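You operate a simulated robot arm through the tools that you are given. There is no shell and no other tool.

You run a simulated robot arm. Do the job below in one go: nothing can be reset, and whatever is moved stays where it is left.

TASK
Press the felt pack marked COVER to the green line, let it drain and release it.
Fine: pack lengthwise on the middle of the hand press pad, tray in, pump the yellow knob, no further than the line; green button once; other packs and the tin cup stay.

It is judged by the outcome, as a careful person would: the job done as asked, and still so three seconds after it is handed in. It fails if anything else is knocked over, pushed out of place, dropped, spilled or broken. Lids that push on must go on centred and level and be pressed home; caps that screw on are set level and turned clockwise until they are tight.

THE ROBOT
A 7-joint arm with a two-finger parallel gripper, fixed in place. Base frame: the origin is at the foot of the arm, x ahead of it, y to its left, z up; the work surface is at about z = 0.78. Readings come in m, degrees, newtons and seconds.
With the tool pointing down near the work surface it reaches from about 0.1 to 0.66 m from the base axis. Its first joint turns from -66.0 to 66.0 degrees. Payload 1.57 kg.
The tool frame sits at the grasp point between the pads (the TCP): z along the fingers, y along the line on which they close. The tips reach 0.03 m beyond it. The gripper opens to 0.08 m. The fingers are 0.017 m wide and 0.012 m thick; the gripper's body (0.04 by 0.082 m) begins 0.08 m behind the TCP.
Orientation is that of the tool frame in the base frame, as [roll, pitch, yaw] about the fixed x, y, z axes, in that order (R = Rz(yaw) Ry(pitch) Rx(roll)). With the fingers straight down and closing along the base's y, the tool's x points along the base's -x, its y along +y and its z along -z.

THE INTERFACE
- The arm moves only by the tool servo_tool. Its argument "series" is a list of rows, each an object of numbers (a shift or turn left out is 0, a gripper value left out holds the last): "tx", "ty", "tz": the shift along the tool's x, y, z in units of 250 mm (1.0 is 250 mm); "wx", "wy", "wz": the turn, a rotation vector about the tool's x, y, z in units of 120 degrees (1.0 is 120 degrees); "claw": the finger opening in mm, from 0 to 80. In form: [{"tx": .., "ty": .., "tz": .., "wx": .., "wy": .., "wz": .., "claw": ..}, ...]. A call has 1 to 20 rows; each row is the pose to reach, as a shift and turn from the pose commanded when the call began, along the tool's axes at that moment. A call with a number of a shift or a turn outside -1 to 1 is refused whole. A row lasts 0.2 s, in which the tool goes at most 0.05 m and 8.6 degrees; a call with a longer step from one row to the next is refused whole, and so is a gripper value outside its range. Where a pose cannot be reached the arm comes as near as it can. A force on the tool above 40 N (or 10 N above the force at the start of the call, whichever is more), or a blocked arm, ends the call early, and 0.2 s more pass. The fingers move at their own pace (about 0.072 m/s each) and stop on an object; they squeeze with about 22 N. The grip force told is the motor's: it shows also when the fingers shut on nothing. Time passes only in rows, and 0.2 s behind the last, so rows that repeat a pose let the fingers close. The reply holds the time, the measured pose of the TCP, the force on the tool along the base axes, the opening and the grip force, in the units named above and with some noise, with the torque about the TCP (base axes, N m) and any sound that the robot's microphone picked up.
- Cameras (640 x 400 px; columns grow to the right, rows downward): "scene" is fixed at [0.05, 0.4289, 1.4208]; the picture's right is [-0.82, -0.57, 0.00], its down [-0.35, 0.50, -0.80] and it looks along [0.46, -0.65, -0.60] (base axes); focal length 291 px, centre (320, 200). "wrist" rides on the gripper at [0.072, -0.007, -0.122] in the tool frame; the picture's right is [0.09, 1.00, 0.00], its down [-0.84, 0.08, -0.54] and it looks along [-0.54, 0.05, 0.84] (tool axes); focal length 238 px, centre (320, 200). There is no depth. A picture from a camera that has moved, and an enlarged one, comes with that camera's place and axes in the base frame and with its lens.
- get_image(camera): a new picture of that camera. No time passes.
- close_up(camera, box): a new picture of the part [left, top, right, bottom] of that camera's present view, enlarged. No time passes.
- finish_job(): hands the job in; it is judged then, once.

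Places have to be worked out from the pictures, the camera data and where the tool is seen. Open the gripper and draw the arm clear of the work before you hand the job in, unless the task says otherwise.

The tools are called after "Call:" as a command line: name --argument value ..., lists and objects as JSON in quotes. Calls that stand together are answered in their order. servo_tool: Moves the arm, as the interface text tells. Its arguments: {"type":"object","properties":{"series":{"type":"array"}},"required":["series"]} The other tools are called the same way: get_image (camera) takes a picture; close_up (camera, box) takes an enlarged picture of a part of a camera's view; finish_job () hands the job in.

At the start:

```text
time: 0.0
eef_pos: [0.3322, -0.1772, 1.2022]
tool_rot: [179.9, 0.0, -180.0]
force: [-0.2, -0.8, 0.2]
torque: [-0.01, -0.02, 0.0]
opening: 0.08
finger_force: 0.0
```

scene: 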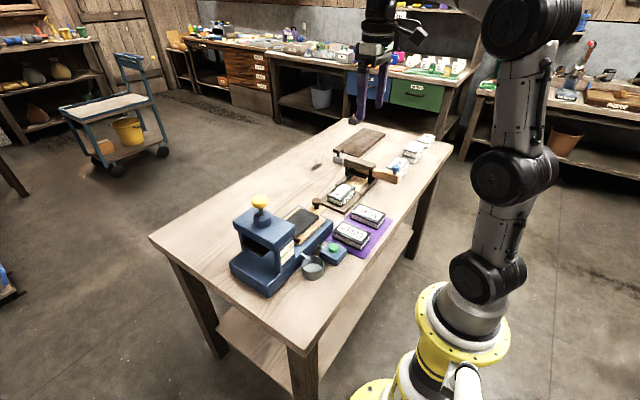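
wrist: 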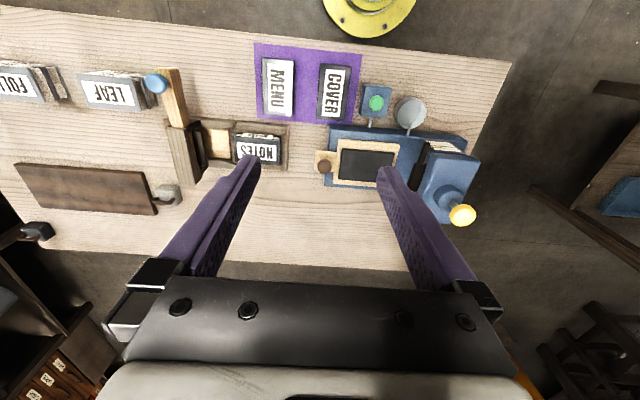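

I start by looking closely at the press and the packs in both cameras.

Call:
close_up --camera "scene" --box '[220, 170, 420, 300]'

Call:
close_up --camera "wrist" --box '[240, 30, 500, 240]'

Call:
close_up --camera "scene" --box '[220, 180, 340, 300]'

```text
3.08 times, centred on (320, 235) of scene
camera zoom: at [0.05, 0.4289, 1.4208], right [-0.82, -0.57, 0.0], down [-0.35, 0.5, -0.8], along [0.46, -0.65, -0.6], focal length 894 px, centre (320, 92)
```

zoom: 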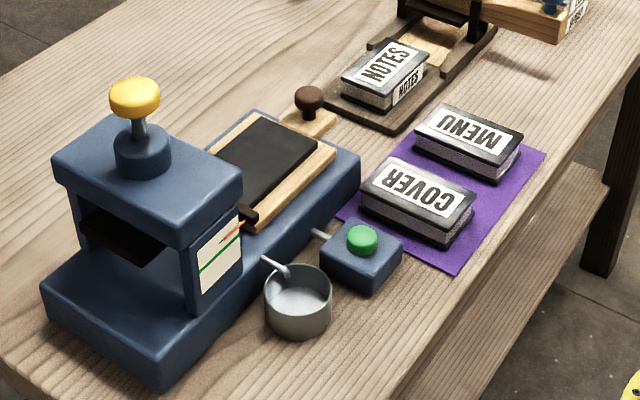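

```text
1.90 times, centred on (370, 135) of wrist
camera zoom: at [0.2592, -0.1848, 1.3237], right [-0.09, 1.0, 0.0], down [0.84, 0.08, 0.54], along [0.54, 0.05, -0.84], focal length 454 px, centre (225, 324)
```

zoom: 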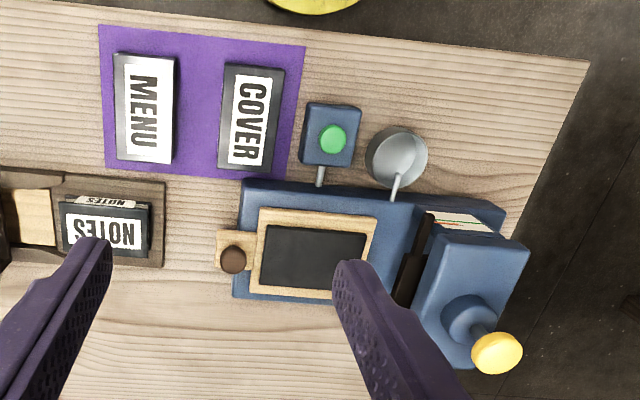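

```text
3.33 times, centred on (280, 240) of scene
camera zoom: at [0.05, 0.4289, 1.4208], right [-0.82, -0.57, 0.0], down [-0.35, 0.5, -0.8], along [0.46, -0.65, -0.6], focal length 969 px, centre (453, 67)
```

zoom: 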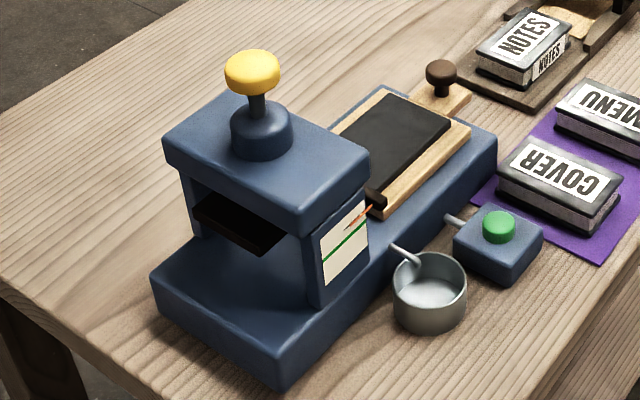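

The COVER pack lies long along x near (0.33, -0.15), the press pad is near (0.48, -0.06) long along y, and the knob is near (0.47, 0.07, 1.01). I lower over the pack for a better look.

Call:
servo_tool --series '[{"ty": 0.02, "tz": 0.16}, {"ty": 0.04, "tz": 0.32}, {"ty": 0.06, "tz": 0.48}, {"ty": 0.08, "tz": 0.64}, {"ty": 0.104, "tz": 0.8}, {"ty": 0.104, "tz": 0.8}]'

Call:
get_image --camera "wrist"

Call:
get_image --camera "scene"

```text
time: 1.4
eef_pos: [0.3338, -0.1502, 0.9985]
tool_rot: [180.0, -0.1, 180.0]
force: [-0.3, 0.2, 0.0]
torque: [-0.01, -0.02, -0.02]
opening: 0.0799
finger_force: 0.1
```

```text
taken
camera wrist: at [0.2613, -0.1574, 1.1197], right [-0.09, 1.0, 0.0], down [0.84, 0.08, 0.54], along [0.54, 0.05, -0.84], focal length 238 px, centre (320, 200)
```

wrist: 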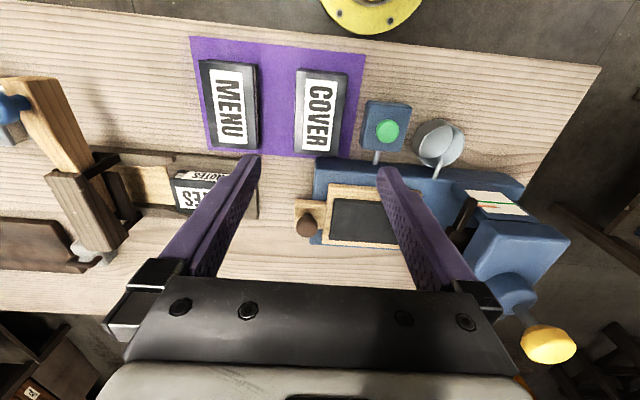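

```text
taken
```

scene: 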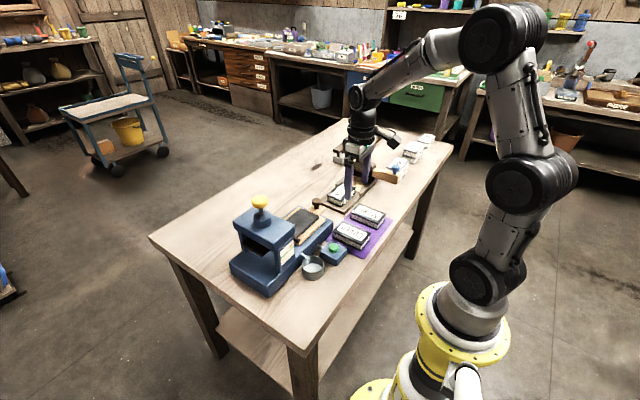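

The view is closer now; I enlarge the pack and the press for measuring.

Call:
close_up --camera "wrist" --box '[260, 50, 420, 160]'

Call:
close_up --camera "wrist" --box '[280, 130, 480, 260]'

Call:
close_up --camera "scene" --box '[310, 195, 400, 255]'

```text
3.64 times, centred on (340, 105) of wrist
camera zoom: at [0.2613, -0.1574, 1.1197], right [-0.09, 1.0, 0.0], down [0.84, 0.08, 0.54], along [0.54, 0.05, -0.84], focal length 867 px, centre (247, 546)
```

zoom: 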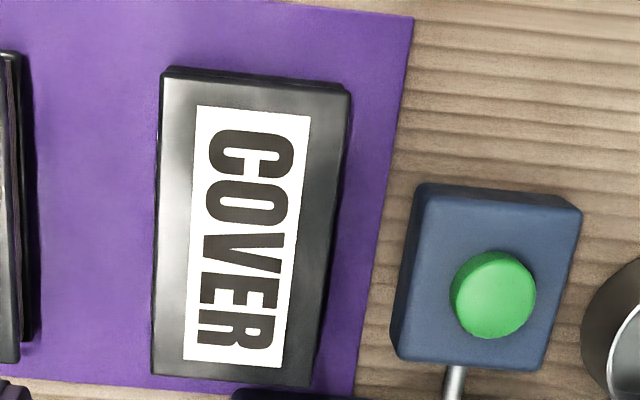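

```text
3.08 times, centred on (380, 195) of wrist
camera zoom: at [0.2613, -0.1574, 1.1197], right [-0.09, 1.0, 0.0], down [0.84, 0.08, 0.54], along [0.54, 0.05, -0.84], focal length 733 px, centre (135, 215)
```

zoom: 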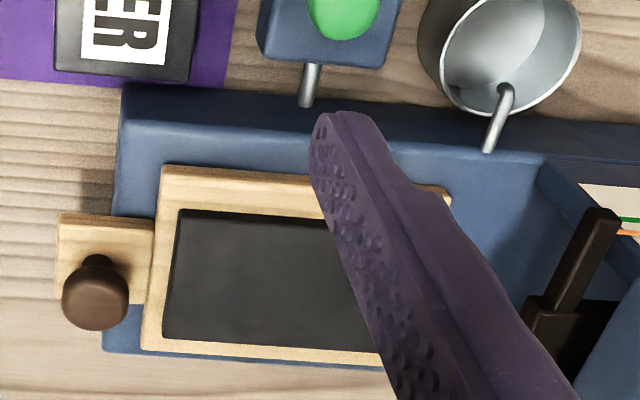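

```text
6.67 times, centred on (355, 225) of scene
camera zoom: at [0.05, 0.4289, 1.4208], right [-0.82, -0.57, 0.0], down [-0.35, 0.5, -0.8], along [0.46, -0.65, -0.6], focal length 1937 px, centre (87, 33)
```

zoom: 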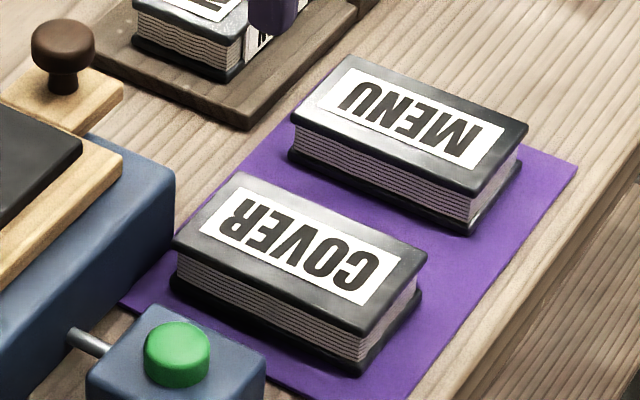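

Pack corners work out to x 0.285–0.388, y −0.182…−0.122, top about z 0.807. Before grasping I shift left to view the pad between the fingers and measure the press precisely.

Call:
servo_tool --series '[{"ty": 0.15, "tz": -0.05}, {"ty": 0.3, "tz": -0.1}, {"ty": 0.36, "tz": -0.1}, {"ty": 0.36, "tz": -0.1}]'

Call:
get_image --camera "wrist"

Call:
close_up --camera "wrist" --box '[220, 130, 420, 260]'

Call:
close_up --camera "wrist" --box '[380, 130, 560, 330]'

```text
time: 2.4
eef_pos: [0.3305, -0.062, 1.0278]
tool_rot: [-179.9, 0.1, 179.9]
force: [-0.6, -0.7, -0.9]
torque: [-0.01, -0.01, 0.0]
opening: 0.0799
finger_force: 0.1
```

```text
taken
camera wrist: at [0.2585, -0.0691, 1.1493], right [-0.09, 1.0, 0.0], down [0.84, 0.08, 0.54], along [0.54, 0.05, -0.84], focal length 238 px, centre (320, 200)
```

wrist: 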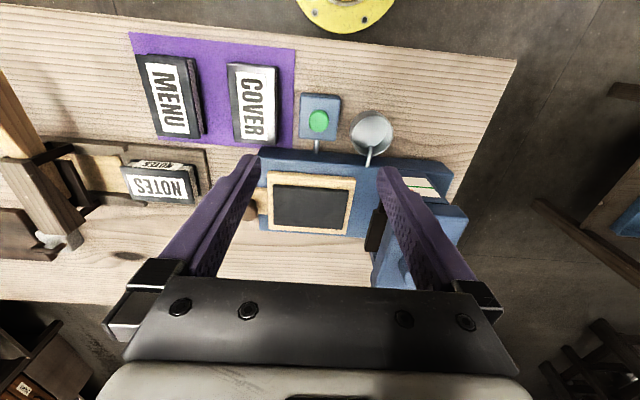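

```text
3.08 times, centred on (320, 195) of wrist
camera zoom: at [0.2585, -0.0691, 1.1493], right [-0.09, 1.0, 0.0], down [0.84, 0.08, 0.54], along [0.54, 0.05, -0.84], focal length 733 px, centre (320, 215)
```

zoom: 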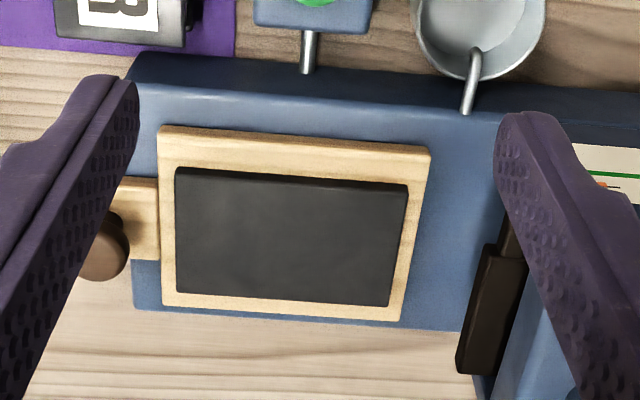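

```text
2.00 times, centred on (470, 230) of wrist
camera zoom: at [0.2585, -0.0691, 1.1493], right [-0.09, 1.0, 0.0], down [0.84, 0.08, 0.54], along [0.54, 0.05, -0.84], focal length 477 px, centre (20, 140)
```

zoom: 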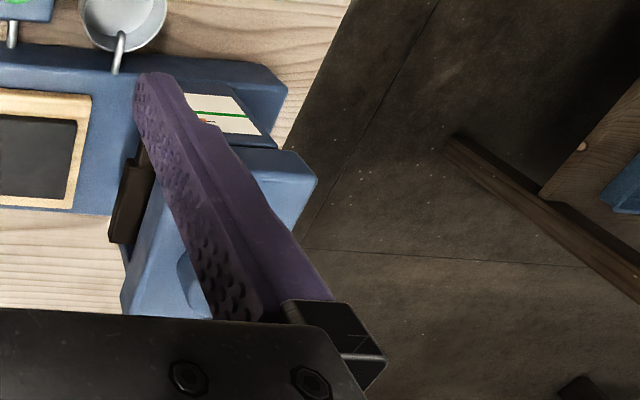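

The pad appears raised on its frame at roughly z 0.85, centre about (0.467, −0.066). I check against a scene close-up.

Call:
close_up --camera "scene" --box '[265, 190, 345, 245]'

Call:
close_up --camera "scene" --box '[225, 185, 325, 300]'

```text
7.27 times, centred on (305, 218) of scene
camera zoom: at [0.05, 0.4289, 1.4208], right [-0.82, -0.57, 0.0], down [-0.35, 0.5, -0.8], along [0.46, -0.65, -0.6], focal length 2113 px, centre (429, 73)
```

zoom: 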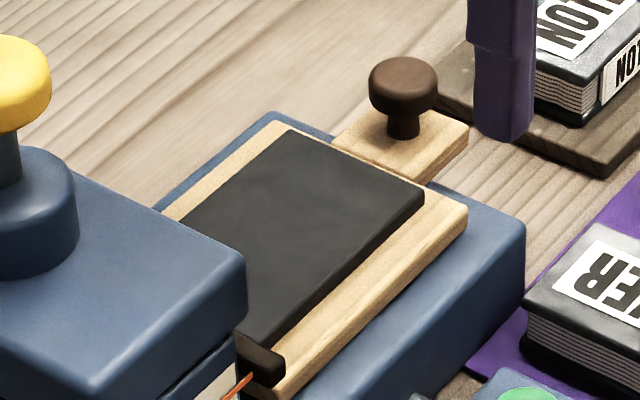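

```text
3.48 times, centred on (275, 242) of scene
camera zoom: at [0.05, 0.4289, 1.4208], right [-0.82, -0.57, 0.0], down [-0.35, 0.5, -0.8], along [0.46, -0.65, -0.6], focal length 1011 px, centre (476, 52)
```

zoom: 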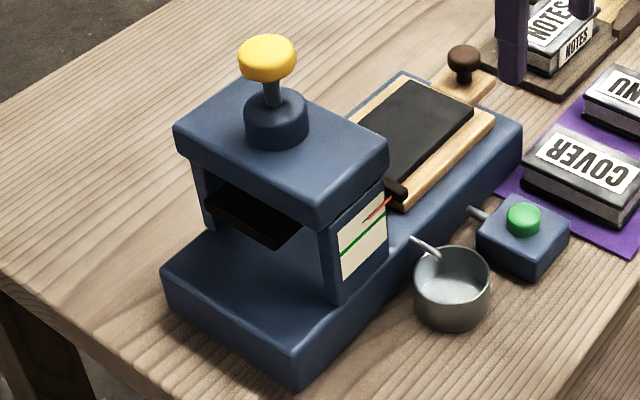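

Height estimates of the pad differ by about 1.5 cm, so I go over the pad with the tool turned to the placing orientation (camera on the −y side) to measure it directly under the fingers.

Call:
servo_tool --series '[{"wz": -0.07, "tx": -0.05}, {"wz": -0.14, "tx": -0.1}, {"wz": -0.21, "tx": -0.15}, {"wz": -0.28, "tx": -0.2}, {"wz": -0.35, "tx": -0.25}, {"wz": -0.42, "tx": -0.3}, {"wz": -0.49, "tx": -0.35}, {"wz": -0.56, "tx": -0.4}, {"wz": -0.63, "tx": -0.45}, {"wz": -0.7, "tx": -0.5, "tz": 0.05}, {"wz": -0.75, "tx": -0.546, "ty": -0.016, "tz": 0.1}, {"wz": -0.75, "tx": -0.546, "ty": -0.016, "tz": 0.2}, {"wz": -0.75, "tx": -0.546, "ty": -0.016, "tz": 0.2}]'

Call:
get_image --camera "wrist"

Call:
get_image --camera "scene"

```text
time: 5.2
eef_pos: [0.4675, -0.0669, 0.9771]
tool_rot: [-180.0, 0.0, -90.0]
force: [-0.4, -0.2, 0.0]
torque: [-0.01, 0.02, 0.03]
opening: 0.0799
finger_force: 0.1
```

```text
taken
camera wrist: at [0.4739, -0.1395, 1.0988], right [-1.0, -0.09, 0.0], down [-0.08, 0.84, 0.54], along [-0.05, 0.54, -0.84], focal length 238 px, centre (320, 200)
```

wrist: 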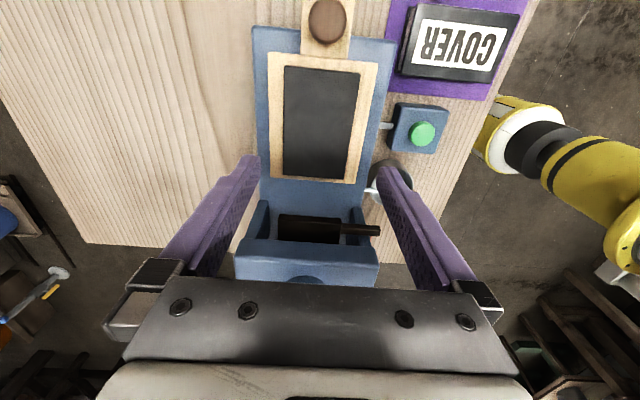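

```text
taken
```

scene: 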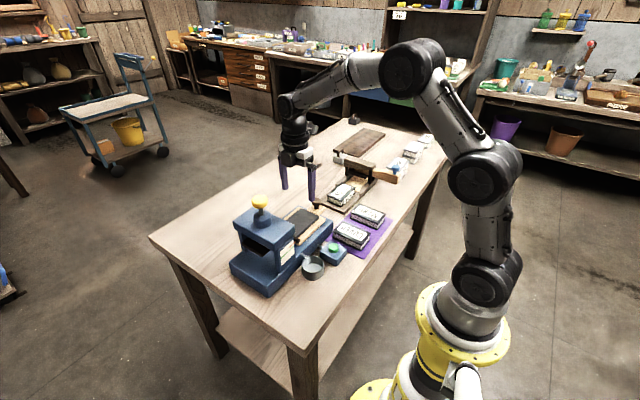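

Good view of pad, head and platen from above; I enlarge it.

Call:
close_up --camera "wrist" --box '[240, 0, 450, 190]'

Call:
close_up --camera "wrist" --box '[220, 160, 420, 290]'

```text
2.11 times, centred on (345, 95) of wrist
camera zoom: at [0.4739, -0.1395, 1.0988], right [-1.0, -0.09, 0.0], down [-0.08, 0.84, 0.54], along [-0.05, 0.54, -0.84], focal length 502 px, centre (267, 421)
```

zoom: 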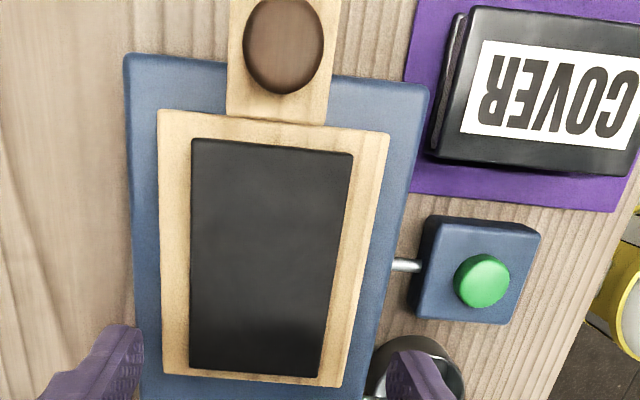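

```text
3.08 times, centred on (320, 225) of wrist
camera zoom: at [0.4739, -0.1395, 1.0988], right [-1.0, -0.09, 0.0], down [-0.08, 0.84, 0.54], along [-0.05, 0.54, -0.84], focal length 733 px, centre (320, 123)
```

zoom: 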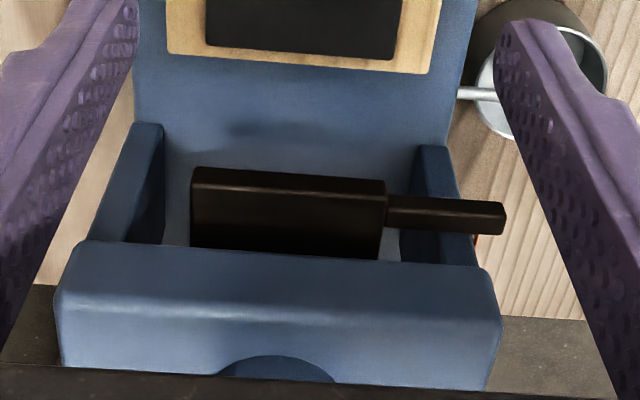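

Triangulating: pad centre ≈ (0.469, −0.0655), top z ≈ 0.845, roughly 74 × 112 mm; platen is centred on the same x. Now I turn back and go above the COVER pack.

Call:
servo_tool --series '[{"wz": 0.07, "tx": 0.03, "ty": 0.05}, {"wz": 0.14, "tx": 0.06, "ty": 0.1}, {"wz": 0.21, "tx": 0.09, "ty": 0.15}, {"wz": 0.28, "tx": 0.12, "ty": 0.2}, {"wz": 0.35, "tx": 0.15, "ty": 0.25}, {"wz": 0.42, "tx": 0.18, "ty": 0.3}, {"wz": 0.49, "tx": 0.21, "ty": 0.35}, {"wz": 0.56, "tx": 0.24, "ty": 0.4}, {"wz": 0.63, "tx": 0.28, "ty": 0.45}, {"wz": 0.7, "tx": 0.32, "ty": 0.5}, {"wz": 0.75, "tx": 0.34, "ty": 0.524, "tz": 0.1}, {"wz": 0.75, "tx": 0.34, "ty": 0.524, "tz": 0.228, "claw": 74}, {"wz": 0.75, "tx": 0.34, "ty": 0.524, "tz": 0.228, "claw": 74}]'

Call:
get_image --camera "wrist"

Call:
close_up --camera "wrist" --box '[230, 50, 450, 210]'

Call:
close_up --camera "scene" --box '[300, 170, 400, 260]'

```text
time: 8.0
eef_pos: [0.3363, -0.1502, 0.9185]
tool_rot: [-180.0, -0.1, 179.9]
force: [-0.3, 0.0, -0.4]
torque: [-0.01, -0.01, 0.01]
opening: 0.0742
finger_force: 0.0
```

```text
taken
camera wrist: at [0.2644, -0.1583, 1.0407], right [-0.09, 1.0, 0.0], down [0.84, 0.08, 0.54], along [0.54, 0.05, -0.84], focal length 238 px, centre (320, 200)
```

wrist: 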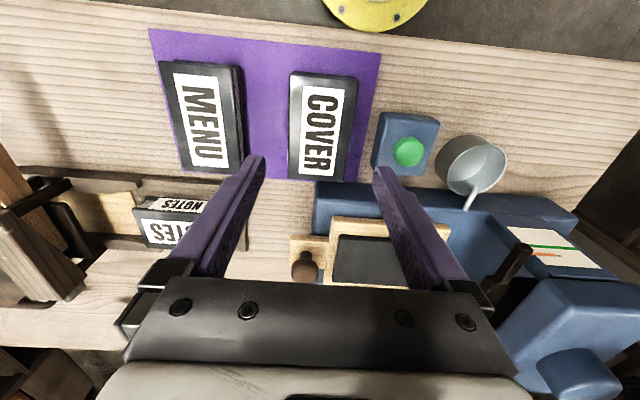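

```text
2.50 times, centred on (340, 130) of wrist
camera zoom: at [0.2644, -0.1583, 1.0407], right [-0.09, 1.0, 0.0], down [0.84, 0.08, 0.54], along [0.54, 0.05, -0.84], focal length 596 px, centre (270, 375)
```

zoom: 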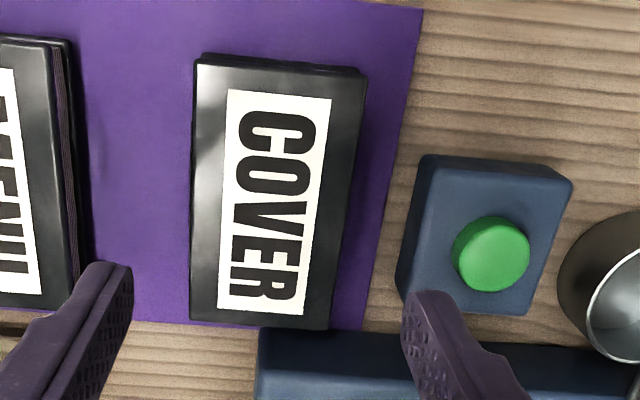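

```text
4.44 times, centred on (350, 215) of scene
camera zoom: at [0.05, 0.4289, 1.4208], right [-0.82, -0.57, 0.0], down [-0.35, 0.5, -0.8], along [0.46, -0.65, -0.6], focal length 1292 px, centre (187, 133)
```

zoom: 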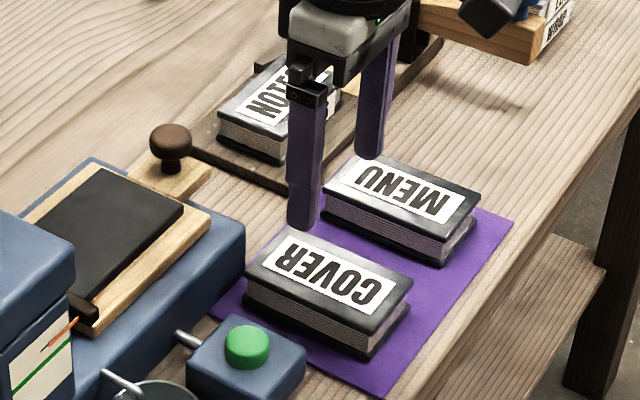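

Pack centre confirmed at (0.337, −0.152), 60 × 102 mm, top ≈ 0.806. Finger clearances to MENU (~25 mm) and the button box (~12 mm) are fine; I descend with the jaws at 74 mm.

Call:
servo_tool --series '[{"ty": -0.008, "tz": 0.1}, {"ty": -0.008, "tz": 0.2}, {"ty": -0.008, "tz": 0.28}, {"ty": -0.008, "tz": 0.34}, {"ty": -0.008, "tz": 0.37}, {"ty": -0.008, "tz": 0.395}, {"ty": -0.008, "tz": 0.395}]'

Call:
get_image --camera "wrist"

Call:
close_up --camera "scene" --box '[310, 190, 400, 260]'

```text
time: 9.6
eef_pos: [0.3359, -0.1516, 0.8212]
tool_rot: [180.0, 0.1, -180.0]
force: [0.9, 0.5, 0.2]
torque: [0.02, -0.03, 0.01]
opening: 0.0741
finger_force: 0.1
```

```text
taken
camera wrist: at [0.2648, -0.1591, 0.9428], right [-0.09, 1.0, 0.0], down [0.84, 0.08, 0.54], along [0.54, 0.05, -0.84], focal length 238 px, centre (320, 200)
```

wrist: 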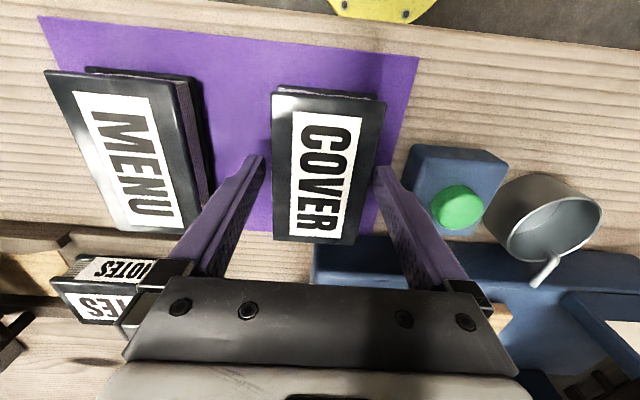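

```text
5.71 times, centred on (355, 225) of scene
camera zoom: at [0.05, 0.4289, 1.4208], right [-0.82, -0.57, 0.0], down [-0.35, 0.5, -0.8], along [0.46, -0.65, -0.6], focal length 1660 px, centre (120, 57)
```

zoom: 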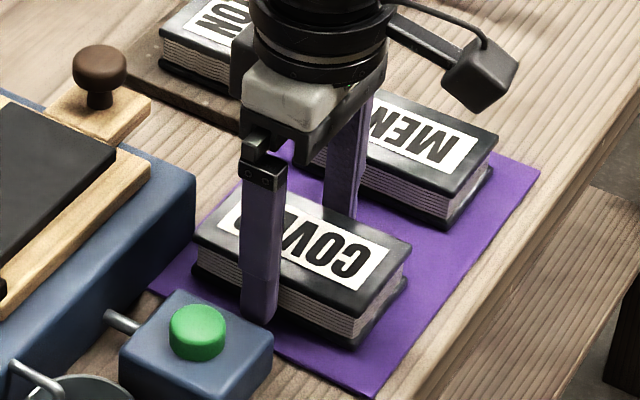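

The fingers straddle the pack cleanly, tips around z 0.79. I go 2 mm lower and close on it.

Call:
servo_tool --series '[{"tz": 0.008}, {"tz": 0.008, "claw": 64}, {"tz": 0.008, "claw": 52}, {"tz": 0.008, "claw": 50}, {"tz": 0.008, "claw": 50}]'

```text
time: 10.8
eef_pos: [0.3369, -0.1512, 0.8183]
tool_rot: [180.0, 0.1, -179.9]
force: [0.4, 0.8, 0.7]
torque: [-0.03, -0.01, -0.04]
opening: 0.0594
finger_force: 22.1
```

Grip holds at 59.4 mm with 22 N. I lift straight up about 13 cm and check.

Call:
servo_tool --series '[{"tz": -0.04}, {"tz": -0.1}, {"tz": -0.2}, {"tz": -0.3}, {"tz": -0.4}, {"tz": -0.5}, {"tz": -0.54}, {"tz": -0.54}]'

Call:
get_image --camera "wrist"

Call:
get_image --camera "scene"

```text
time: 12.6
eef_pos: [0.3386, -0.153, 0.9566]
tool_rot: [180.0, 0.0, -180.0]
force: [-0.1, -0.5, -1.4]
torque: [-0.03, 0.03, -0.01]
opening: 0.0595
finger_force: 21.7
```

```text
taken
camera wrist: at [0.2659, -0.1605, 1.0767], right [-0.09, 1.0, 0.0], down [0.84, 0.08, 0.54], along [0.54, 0.05, -0.84], focal length 238 px, centre (320, 200)
```

wrist: 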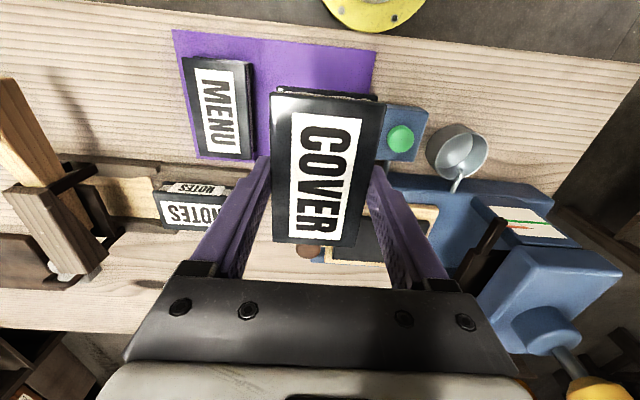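

```text
taken
```

scene: 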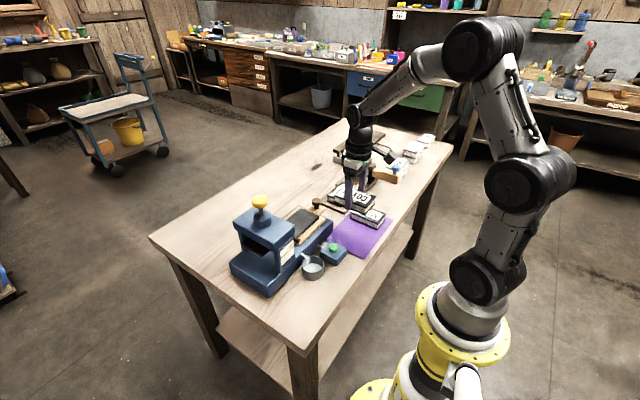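

The pack is held level and centred (about 2 mm forward of the TCP). I turn it 90° and bring it above the pad at a safe height.

Call:
servo_tool --series '[{"wz": -0.068, "tx": -0.048, "ty": 0.03}, {"wz": -0.136, "tx": -0.096, "ty": 0.06}, {"wz": -0.204, "tx": -0.144, "ty": 0.09}, {"wz": -0.272, "tx": -0.192, "ty": 0.12}, {"wz": -0.34, "tx": -0.24, "ty": 0.15}, {"wz": -0.41, "tx": -0.288, "ty": 0.18}, {"wz": -0.48, "tx": -0.336, "ty": 0.21}, {"wz": -0.55, "tx": -0.384, "ty": 0.24}, {"wz": -0.62, "tx": -0.43, "ty": 0.27}, {"wz": -0.69, "tx": -0.48, "ty": 0.3}, {"wz": -0.75, "tx": -0.528, "ty": 0.336}, {"wz": -0.75, "tx": -0.528, "ty": 0.336}, {"wz": -0.75, "tx": -0.528, "ty": 0.336}]'

Call:
get_image --camera "wrist"

Call:
close_up --camera "scene" --box '[225, 140, 385, 260]'

```text
time: 15.4
eef_pos: [0.4685, -0.0686, 0.9545]
tool_rot: [180.0, 0.0, -90.1]
force: [0.6, -0.2, -1.2]
torque: [0.01, -0.01, -0.03]
opening: 0.0593
finger_force: 22.0
```

```text
taken
camera wrist: at [0.4751, -0.1416, 1.0758], right [-1.0, -0.09, 0.0], down [-0.08, 0.84, 0.54], along [-0.05, 0.54, -0.84], focal length 238 px, centre (320, 200)
```

wrist: 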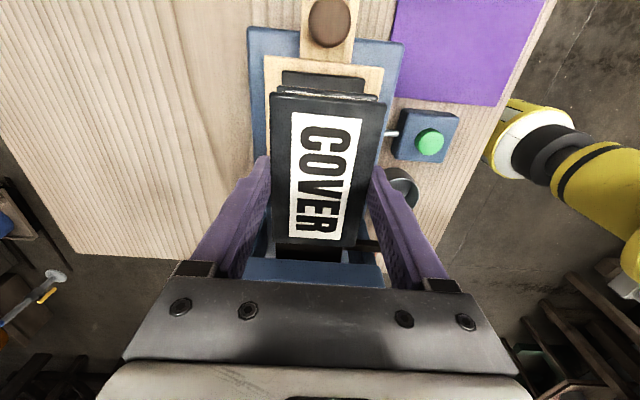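

```text
3.33 times, centred on (305, 200) of scene
camera zoom: at [0.05, 0.4289, 1.4208], right [-0.82, -0.57, 0.0], down [-0.35, 0.5, -0.8], along [0.46, -0.65, -0.6], focal length 969 px, centre (370, 200)
```

zoom: 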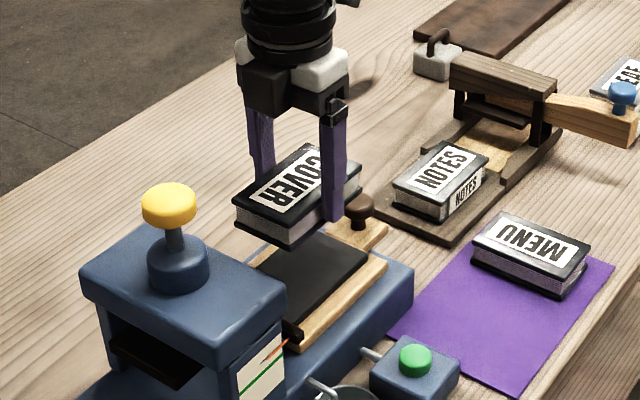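

Aligned over the pad. I lower to about 2 cm above the estimated contact and look again.

Call:
servo_tool --series '[{"tz": 0.06}, {"tz": 0.12}, {"tz": 0.17}, {"tz": 0.21}, {"tz": 0.21}]'

Call:
get_image --camera "wrist"

Call:
close_up --camera "wrist" --box '[230, 0, 430, 260]'

Call:
close_up --camera "scene" --box '[265, 175, 345, 245]'

```text
time: 16.6
eef_pos: [0.468, -0.0683, 0.901]
tool_rot: [179.9, 0.1, -89.9]
force: [-0.8, 0.3, -1.7]
torque: [0.04, -0.03, -0.02]
opening: 0.0596
finger_force: 21.8
```

```text
taken
camera wrist: at [0.4754, -0.1413, 1.0223], right [-1.0, -0.09, 0.0], down [-0.08, 0.84, 0.54], along [-0.05, 0.54, -0.84], focal length 238 px, centre (320, 200)
```

wrist: 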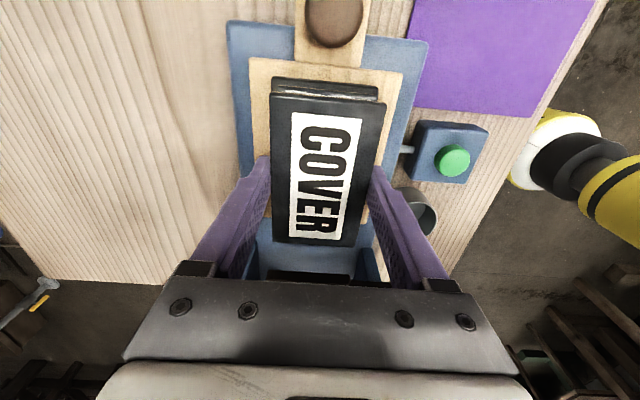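

```text
1.54 times, centred on (330, 130) of wrist
camera zoom: at [0.4754, -0.1413, 1.0223], right [-1.0, -0.09, 0.0], down [-0.08, 0.84, 0.54], along [-0.05, 0.54, -0.84], focal length 367 px, centre (305, 308)
```

zoom: 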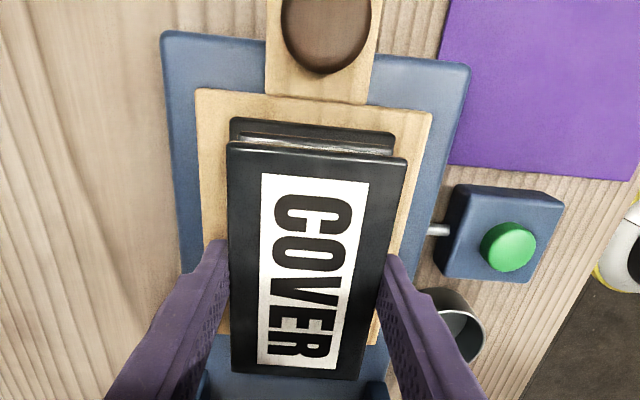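

```text
5.71 times, centred on (305, 210) of scene
camera zoom: at [0.05, 0.4289, 1.4208], right [-0.82, -0.57, 0.0], down [-0.35, 0.5, -0.8], along [0.46, -0.65, -0.6], focal length 1660 px, centre (406, 143)
```

zoom: 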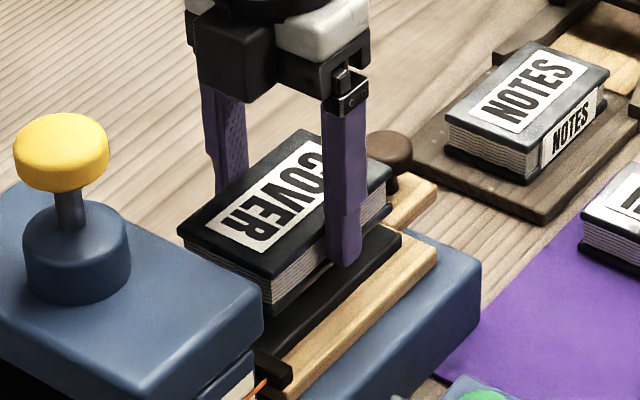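

Alignment is within about 1 mm (pad centre ≈ 0.4695, −0.065). I lower gently to feel for contact.

Call:
servo_tool --series '[{"ty": -0.004, "tz": 0.03}, {"ty": -0.004, "tz": 0.055}, {"ty": -0.004, "tz": 0.068}, {"ty": -0.004, "tz": 0.076}, {"ty": -0.004, "tz": 0.076}]'

Call:
close_up --camera "scene" --box '[265, 175, 345, 245]'

```text
time: 17.8
eef_pos: [0.4698, -0.0686, 0.883]
tool_rot: [-179.8, 0.0, -90.1]
force: [-1.4, -3.1, 8.0]
torque: [-0.02, 0.27, 0.04]
opening: 0.0599
finger_force: 22.1
```

```text
5.71 times, centred on (305, 210) of scene
camera zoom: at [0.0499, 0.4288, 1.4208], right [-0.82, -0.57, 0.0], down [-0.35, 0.5, -0.8], along [0.46, -0.65, -0.6], focal length 1660 px, centre (406, 143)
```

zoom: 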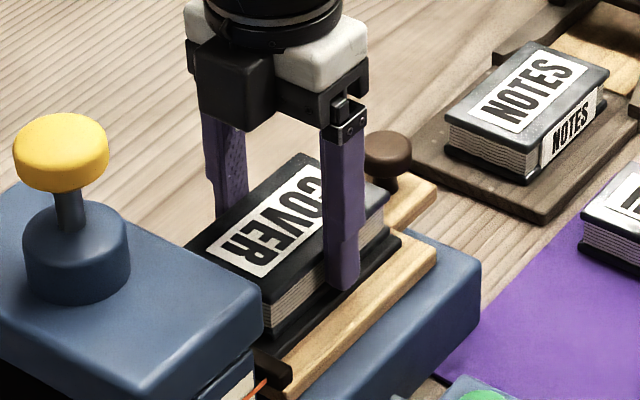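

Contact is felt (8 N) at TCP z 0.883, so the pack is seated on the pad. I open the jaws and retract straight up.

Call:
servo_tool --series '[{"claw": 66}, {"claw": 76}, {"claw": 76}]'

Call:
servo_tool --series '[{"tz": -0.08}, {"tz": -0.2}, {"tz": -0.36}, {"tz": -0.4}, {"tz": -0.4}]'

Call:
get_image --camera "wrist"

Call:
close_up --camera "wrist" --box '[240, 0, 440, 190]'

Call:
close_up --camera "scene" --box '[225, 175, 345, 295]'

```text
time: 18.6
eef_pos: [0.4699, -0.0688, 0.8832]
tool_rot: [-180.0, 0.0, -89.9]
force: [0.4, 0.6, 0.8]
torque: [0.01, 0.01, -0.01]
opening: 0.0761
finger_force: 0.1
```

```text
time: 19.8
eef_pos: [0.4711, -0.0683, 0.9815]
tool_rot: [180.0, 0.0, -90.0]
force: [-0.1, 0.6, 0.9]
torque: [-0.01, -0.04, 0.02]
opening: 0.0761
finger_force: 0.0
```

```text
taken
camera wrist: at [0.4768, -0.1403, 1.1039], right [-1.0, -0.09, 0.0], down [-0.08, 0.84, 0.54], along [-0.05, 0.54, -0.84], focal length 238 px, centre (320, 200)
```

wrist: 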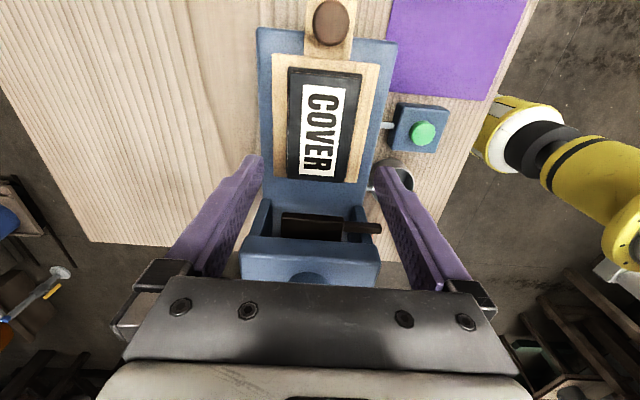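

```text
2.11 times, centred on (340, 95) of wrist
camera zoom: at [0.4768, -0.1403, 1.1039], right [-1.0, -0.09, 0.0], down [-0.08, 0.84, 0.54], along [-0.05, 0.54, -0.84], focal length 502 px, centre (278, 421)
```

zoom: 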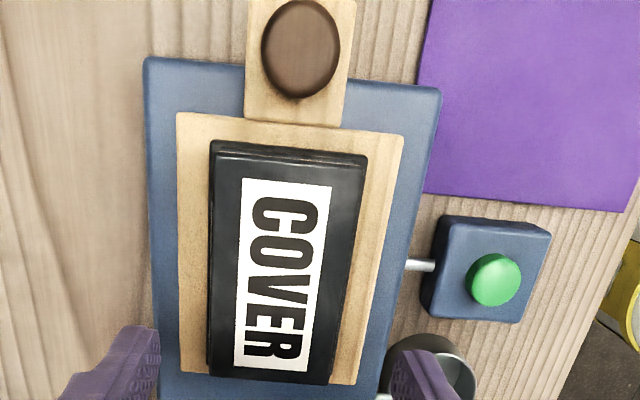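

```text
3.33 times, centred on (285, 235) of scene
camera zoom: at [0.05, 0.4289, 1.4208], right [-0.82, -0.57, 0.0], down [-0.35, 0.5, -0.8], along [0.46, -0.65, -0.6], focal length 969 px, centre (437, 83)
```

zoom: 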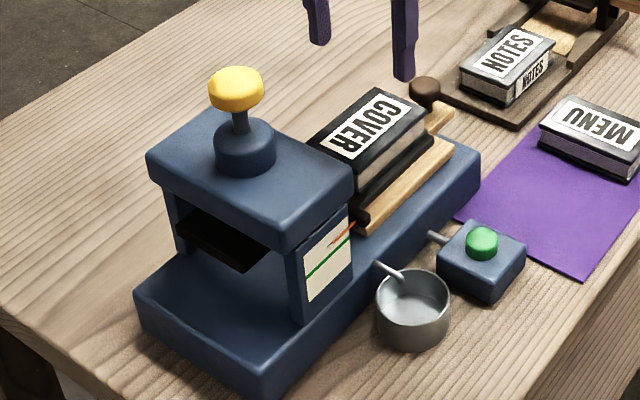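

The pack sits on the pad; I zoom in harder to check centring.

Call:
close_up --camera "wrist" --box '[265, 40, 395, 120]'

Call:
close_up --camera "wrist" --box '[255, 120, 385, 200]'

Call:
close_up --camera "scene" --box '[280, 195, 350, 250]'

```text
4.92 times, centred on (330, 80) of wrist
camera zoom: at [0.4768, -0.1403, 1.1039], right [-1.0, -0.09, 0.0], down [-0.08, 0.84, 0.54], along [-0.05, 0.54, -0.84], focal length 1173 px, centre (271, 791)
```

zoom: 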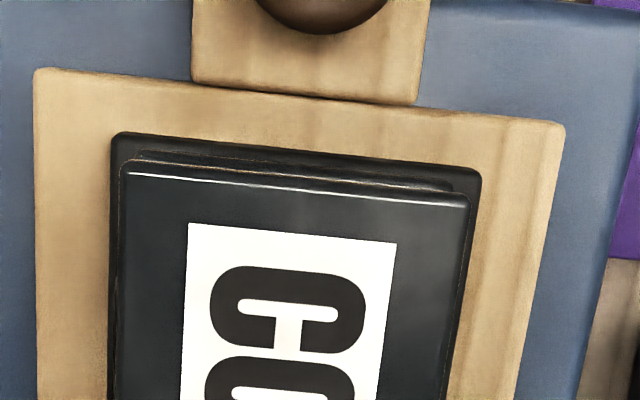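

```text
4.92 times, centred on (320, 160) of wrist
camera zoom: at [0.4768, -0.1403, 1.1039], right [-1.0, -0.09, 0.0], down [-0.08, 0.84, 0.54], along [-0.05, 0.54, -0.84], focal length 1173 px, centre (320, 397)
```

zoom: 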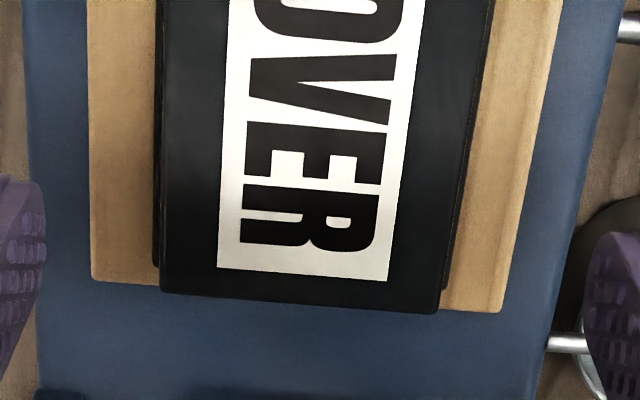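

```text
7.27 times, centred on (315, 222) of scene
camera zoom: at [0.05, 0.4289, 1.4208], right [-0.82, -0.57, 0.0], down [-0.35, 0.5, -0.8], along [0.46, -0.65, -0.6], focal length 2113 px, centre (356, 36)
```

zoom: 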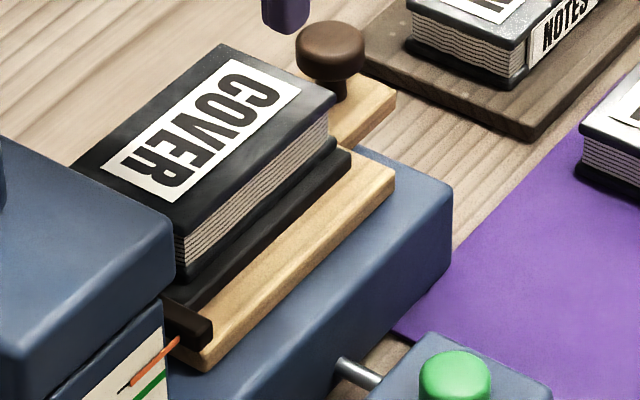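

The pack is centred in x and within ~2 mm in y, lengthwise on the pad. Next I go over the brown tray knob (≈ 0.470, −0.155) with the jaws at 50 mm.

Call:
servo_tool --series '[{"tx": 0.12, "claw": 50}, {"tx": 0.24}, {"tx": 0.348}, {"tx": 0.348, "tz": 0.1}, {"tx": 0.348, "tz": 0.2}, {"tx": 0.348, "tz": 0.2}]'

Call:
get_image --camera "wrist"

Call:
close_up --camera "scene" --box '[270, 170, 360, 250]'

```text
time: 21.2
eef_pos: [0.4691, -0.1552, 0.9306]
tool_rot: [180.0, -0.1, -90.1]
force: [-0.2, 0.3, -0.9]
torque: [-0.02, 0.02, -0.04]
opening: 0.0499
finger_force: 0.1
```

```text
taken
camera wrist: at [0.4751, -0.2288, 1.0524], right [-1.0, -0.09, 0.0], down [-0.08, 0.84, 0.54], along [-0.05, 0.54, -0.84], focal length 238 px, centre (320, 200)
```

wrist: 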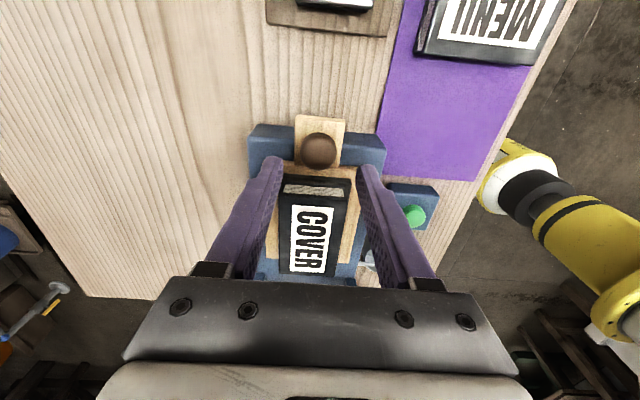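

```text
5.00 times, centred on (315, 210) of scene
camera zoom: at [0.05, 0.4289, 1.4208], right [-0.82, -0.57, 0.0], down [-0.35, 0.5, -0.8], along [0.46, -0.65, -0.6], focal length 1453 px, centre (345, 150)
```

zoom: 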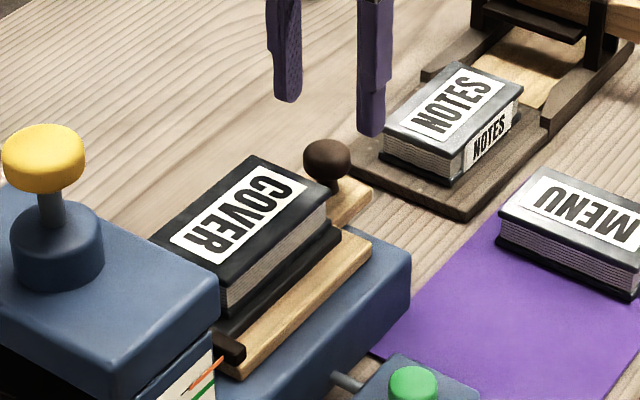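

Knob head ≈ (0.470, −0.158), top about z 0.867. I lower to tips ≈ 0.851 around it.

Call:
servo_tool --series '[{"tx": 0.012, "tz": 0.06}, {"tx": 0.012, "tz": 0.12}, {"tx": 0.012, "tz": 0.17}, {"tx": 0.012, "tz": 0.198}, {"tx": 0.012, "tz": 0.198}]'

Call:
get_image --camera "wrist"

Call:
close_up --camera "scene" --box '[290, 180, 360, 235]'

```text
time: 22.4
eef_pos: [0.4697, -0.159, 0.883]
tool_rot: [180.0, 0.0, -90.1]
force: [0.0, 0.2, -0.1]
torque: [-0.03, 0.02, -0.02]
opening: 0.0502
finger_force: 0.1
```

```text
taken
camera wrist: at [0.4756, -0.2323, 1.004], right [-1.0, -0.09, 0.0], down [-0.08, 0.84, 0.54], along [-0.05, 0.54, -0.84], focal length 238 px, centre (320, 200)
```

wrist: 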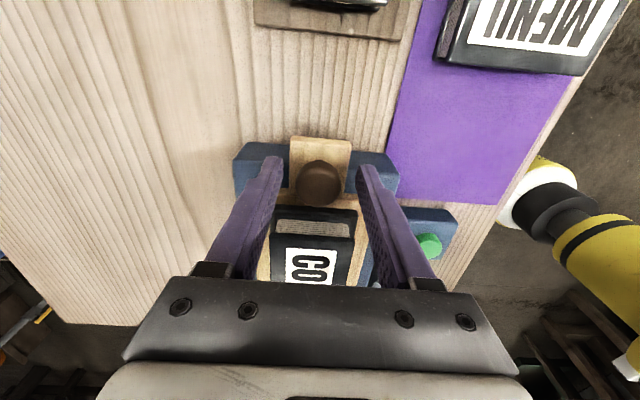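

```text
7.27 times, centred on (325, 208) of scene
camera zoom: at [0.05, 0.4289, 1.4208], right [-0.82, -0.57, 0.0], down [-0.35, 0.5, -0.8], along [0.46, -0.65, -0.6], focal length 2113 px, centre (284, 146)
```

zoom: 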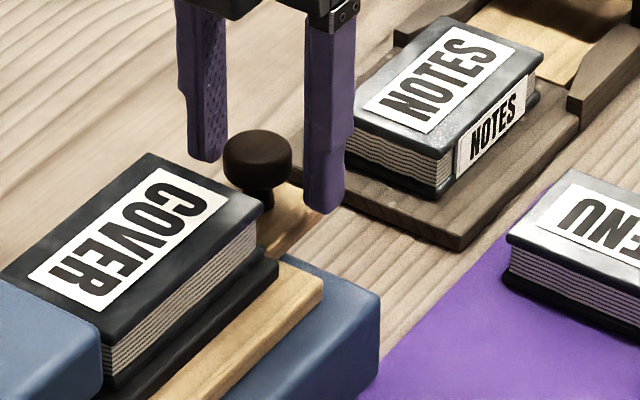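

The knob is between the fingers. I close on it.

Call:
servo_tool --series '[{"claw": 36}, {"claw": 20}, {"claw": 15}, {"claw": 15}]'

Call:
close_up --camera "scene" --box '[290, 180, 360, 235]'

```text
time: 23.4
eef_pos: [0.469, -0.1593, 0.8824]
tool_rot: [-180.0, 0.0, -90.0]
force: [8.9, 0.2, -5.1]
torque: [-0.06, -0.19, -0.08]
opening: 0.0293
finger_force: 39.3
```

```text
7.27 times, centred on (325, 208) of scene
camera zoom: at [0.0503, 0.4289, 1.4208], right [-0.82, -0.57, 0.0], down [-0.35, 0.5, -0.8], along [0.46, -0.65, -0.6], focal length 2113 px, centre (284, 146)
```

zoom: 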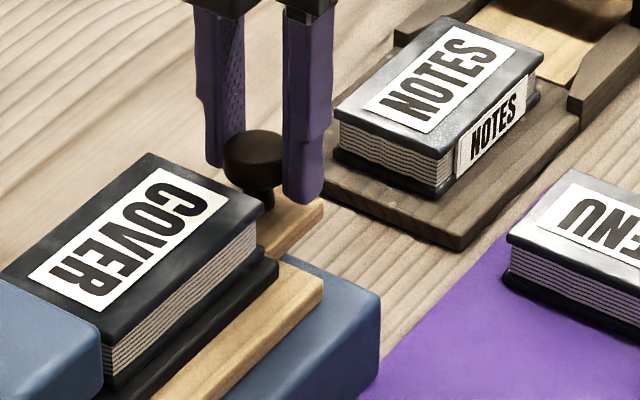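

Gripped (29 mm). I take out the slight side force and slide the tray in slowly (+y), 6 cm first.

Call:
servo_tool --series '[{"ty": -0.005}, {"ty": -0.005, "tx": -0.015}, {"ty": -0.005, "tx": -0.04}, {"ty": -0.005, "tx": -0.07}, {"ty": -0.005, "tx": -0.1}, {"ty": -0.005, "tx": -0.13}, {"ty": -0.005, "tx": -0.16}, {"ty": -0.005, "tx": -0.19}, {"ty": -0.005, "tx": -0.22}, {"ty": -0.005, "tx": -0.24}, {"ty": -0.005, "tx": -0.24}]'

Call:
get_image --camera "wrist"

Call:
close_up --camera "scene" --box '[225, 160, 345, 295]'

```text
time: 25.8
eef_pos: [0.4703, -0.0966, 0.8829]
tool_rot: [179.8, 0.0, -90.0]
force: [-12.5, 0.3, 1.7]
torque: [0.05, 0.22, 0.02]
opening: 0.0295
finger_force: 38.5
```

```text
taken
camera wrist: at [0.4767, -0.1693, 1.004], right [-1.0, -0.09, 0.0], down [-0.08, 0.84, 0.54], along [-0.05, 0.54, -0.84], focal length 238 px, centre (320, 200)
```

wrist: 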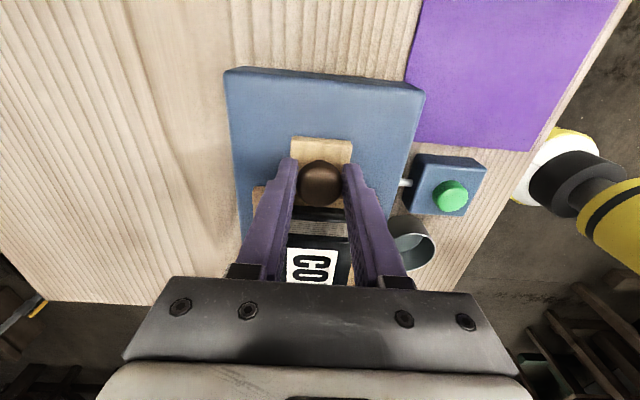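

```text
2.96 times, centred on (285, 228) of scene
camera zoom: at [0.0497, 0.4289, 1.4208], right [-0.82, -0.57, 0.0], down [-0.35, 0.5, -0.8], along [0.46, -0.65, -0.6], focal length 861 px, centre (424, 118)
```

zoom: 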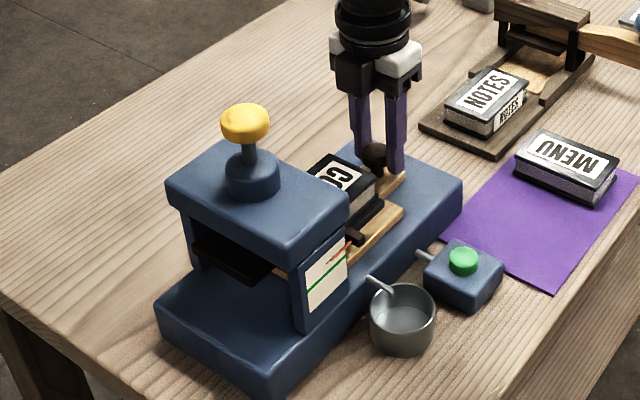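

The tray slides smoothly. I trim the side force and continue another 6 cm or until it stops.

Call:
servo_tool --series '[{"ty": 0.003, "tx": -0.02}, {"ty": 0.003, "tx": -0.05}, {"ty": 0.003, "tx": -0.08}, {"ty": 0.003, "tx": -0.11}, {"ty": 0.003, "tx": -0.14}, {"ty": 0.003, "tx": -0.17}, {"ty": 0.003, "tx": -0.2}, {"ty": 0.003, "tx": -0.22}, {"ty": 0.003, "tx": -0.22}]'

Call:
get_image --camera "wrist"

Call:
close_up --camera "scene" --box '[225, 160, 345, 295]'

```text
time: 27.8
eef_pos: [0.4698, -0.0437, 0.8828]
tool_rot: [179.8, -0.1, -90.0]
force: [5.7, 0.0, -29.4]
torque: [-0.27, -0.24, -0.01]
opening: 0.0292
finger_force: 39.1
```

```text
taken
camera wrist: at [0.4766, -0.1161, 1.0041], right [-1.0, -0.09, 0.0], down [-0.08, 0.84, 0.54], along [-0.05, 0.54, -0.84], focal length 238 px, centre (320, 200)
```

wrist: 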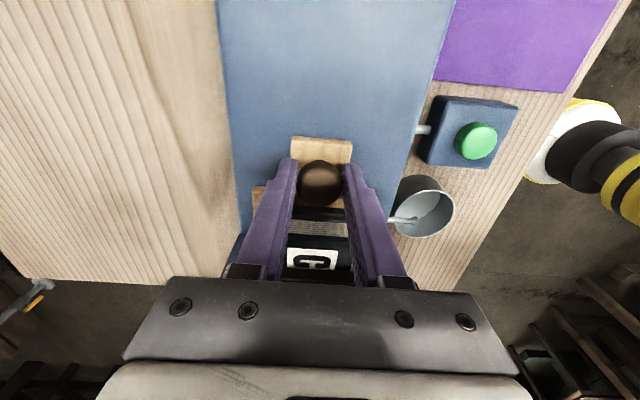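

```text
2.96 times, centred on (285, 228) of scene
camera zoom: at [0.0506, 0.4289, 1.4208], right [-0.82, -0.57, 0.0], down [-0.35, 0.5, -0.8], along [0.46, -0.65, -0.6], focal length 861 px, centre (424, 118)
```

zoom: 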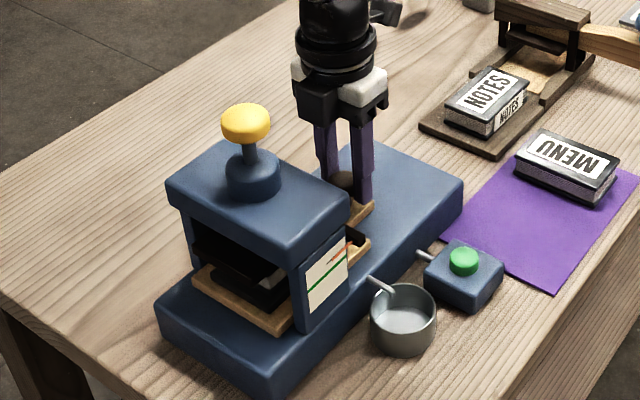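

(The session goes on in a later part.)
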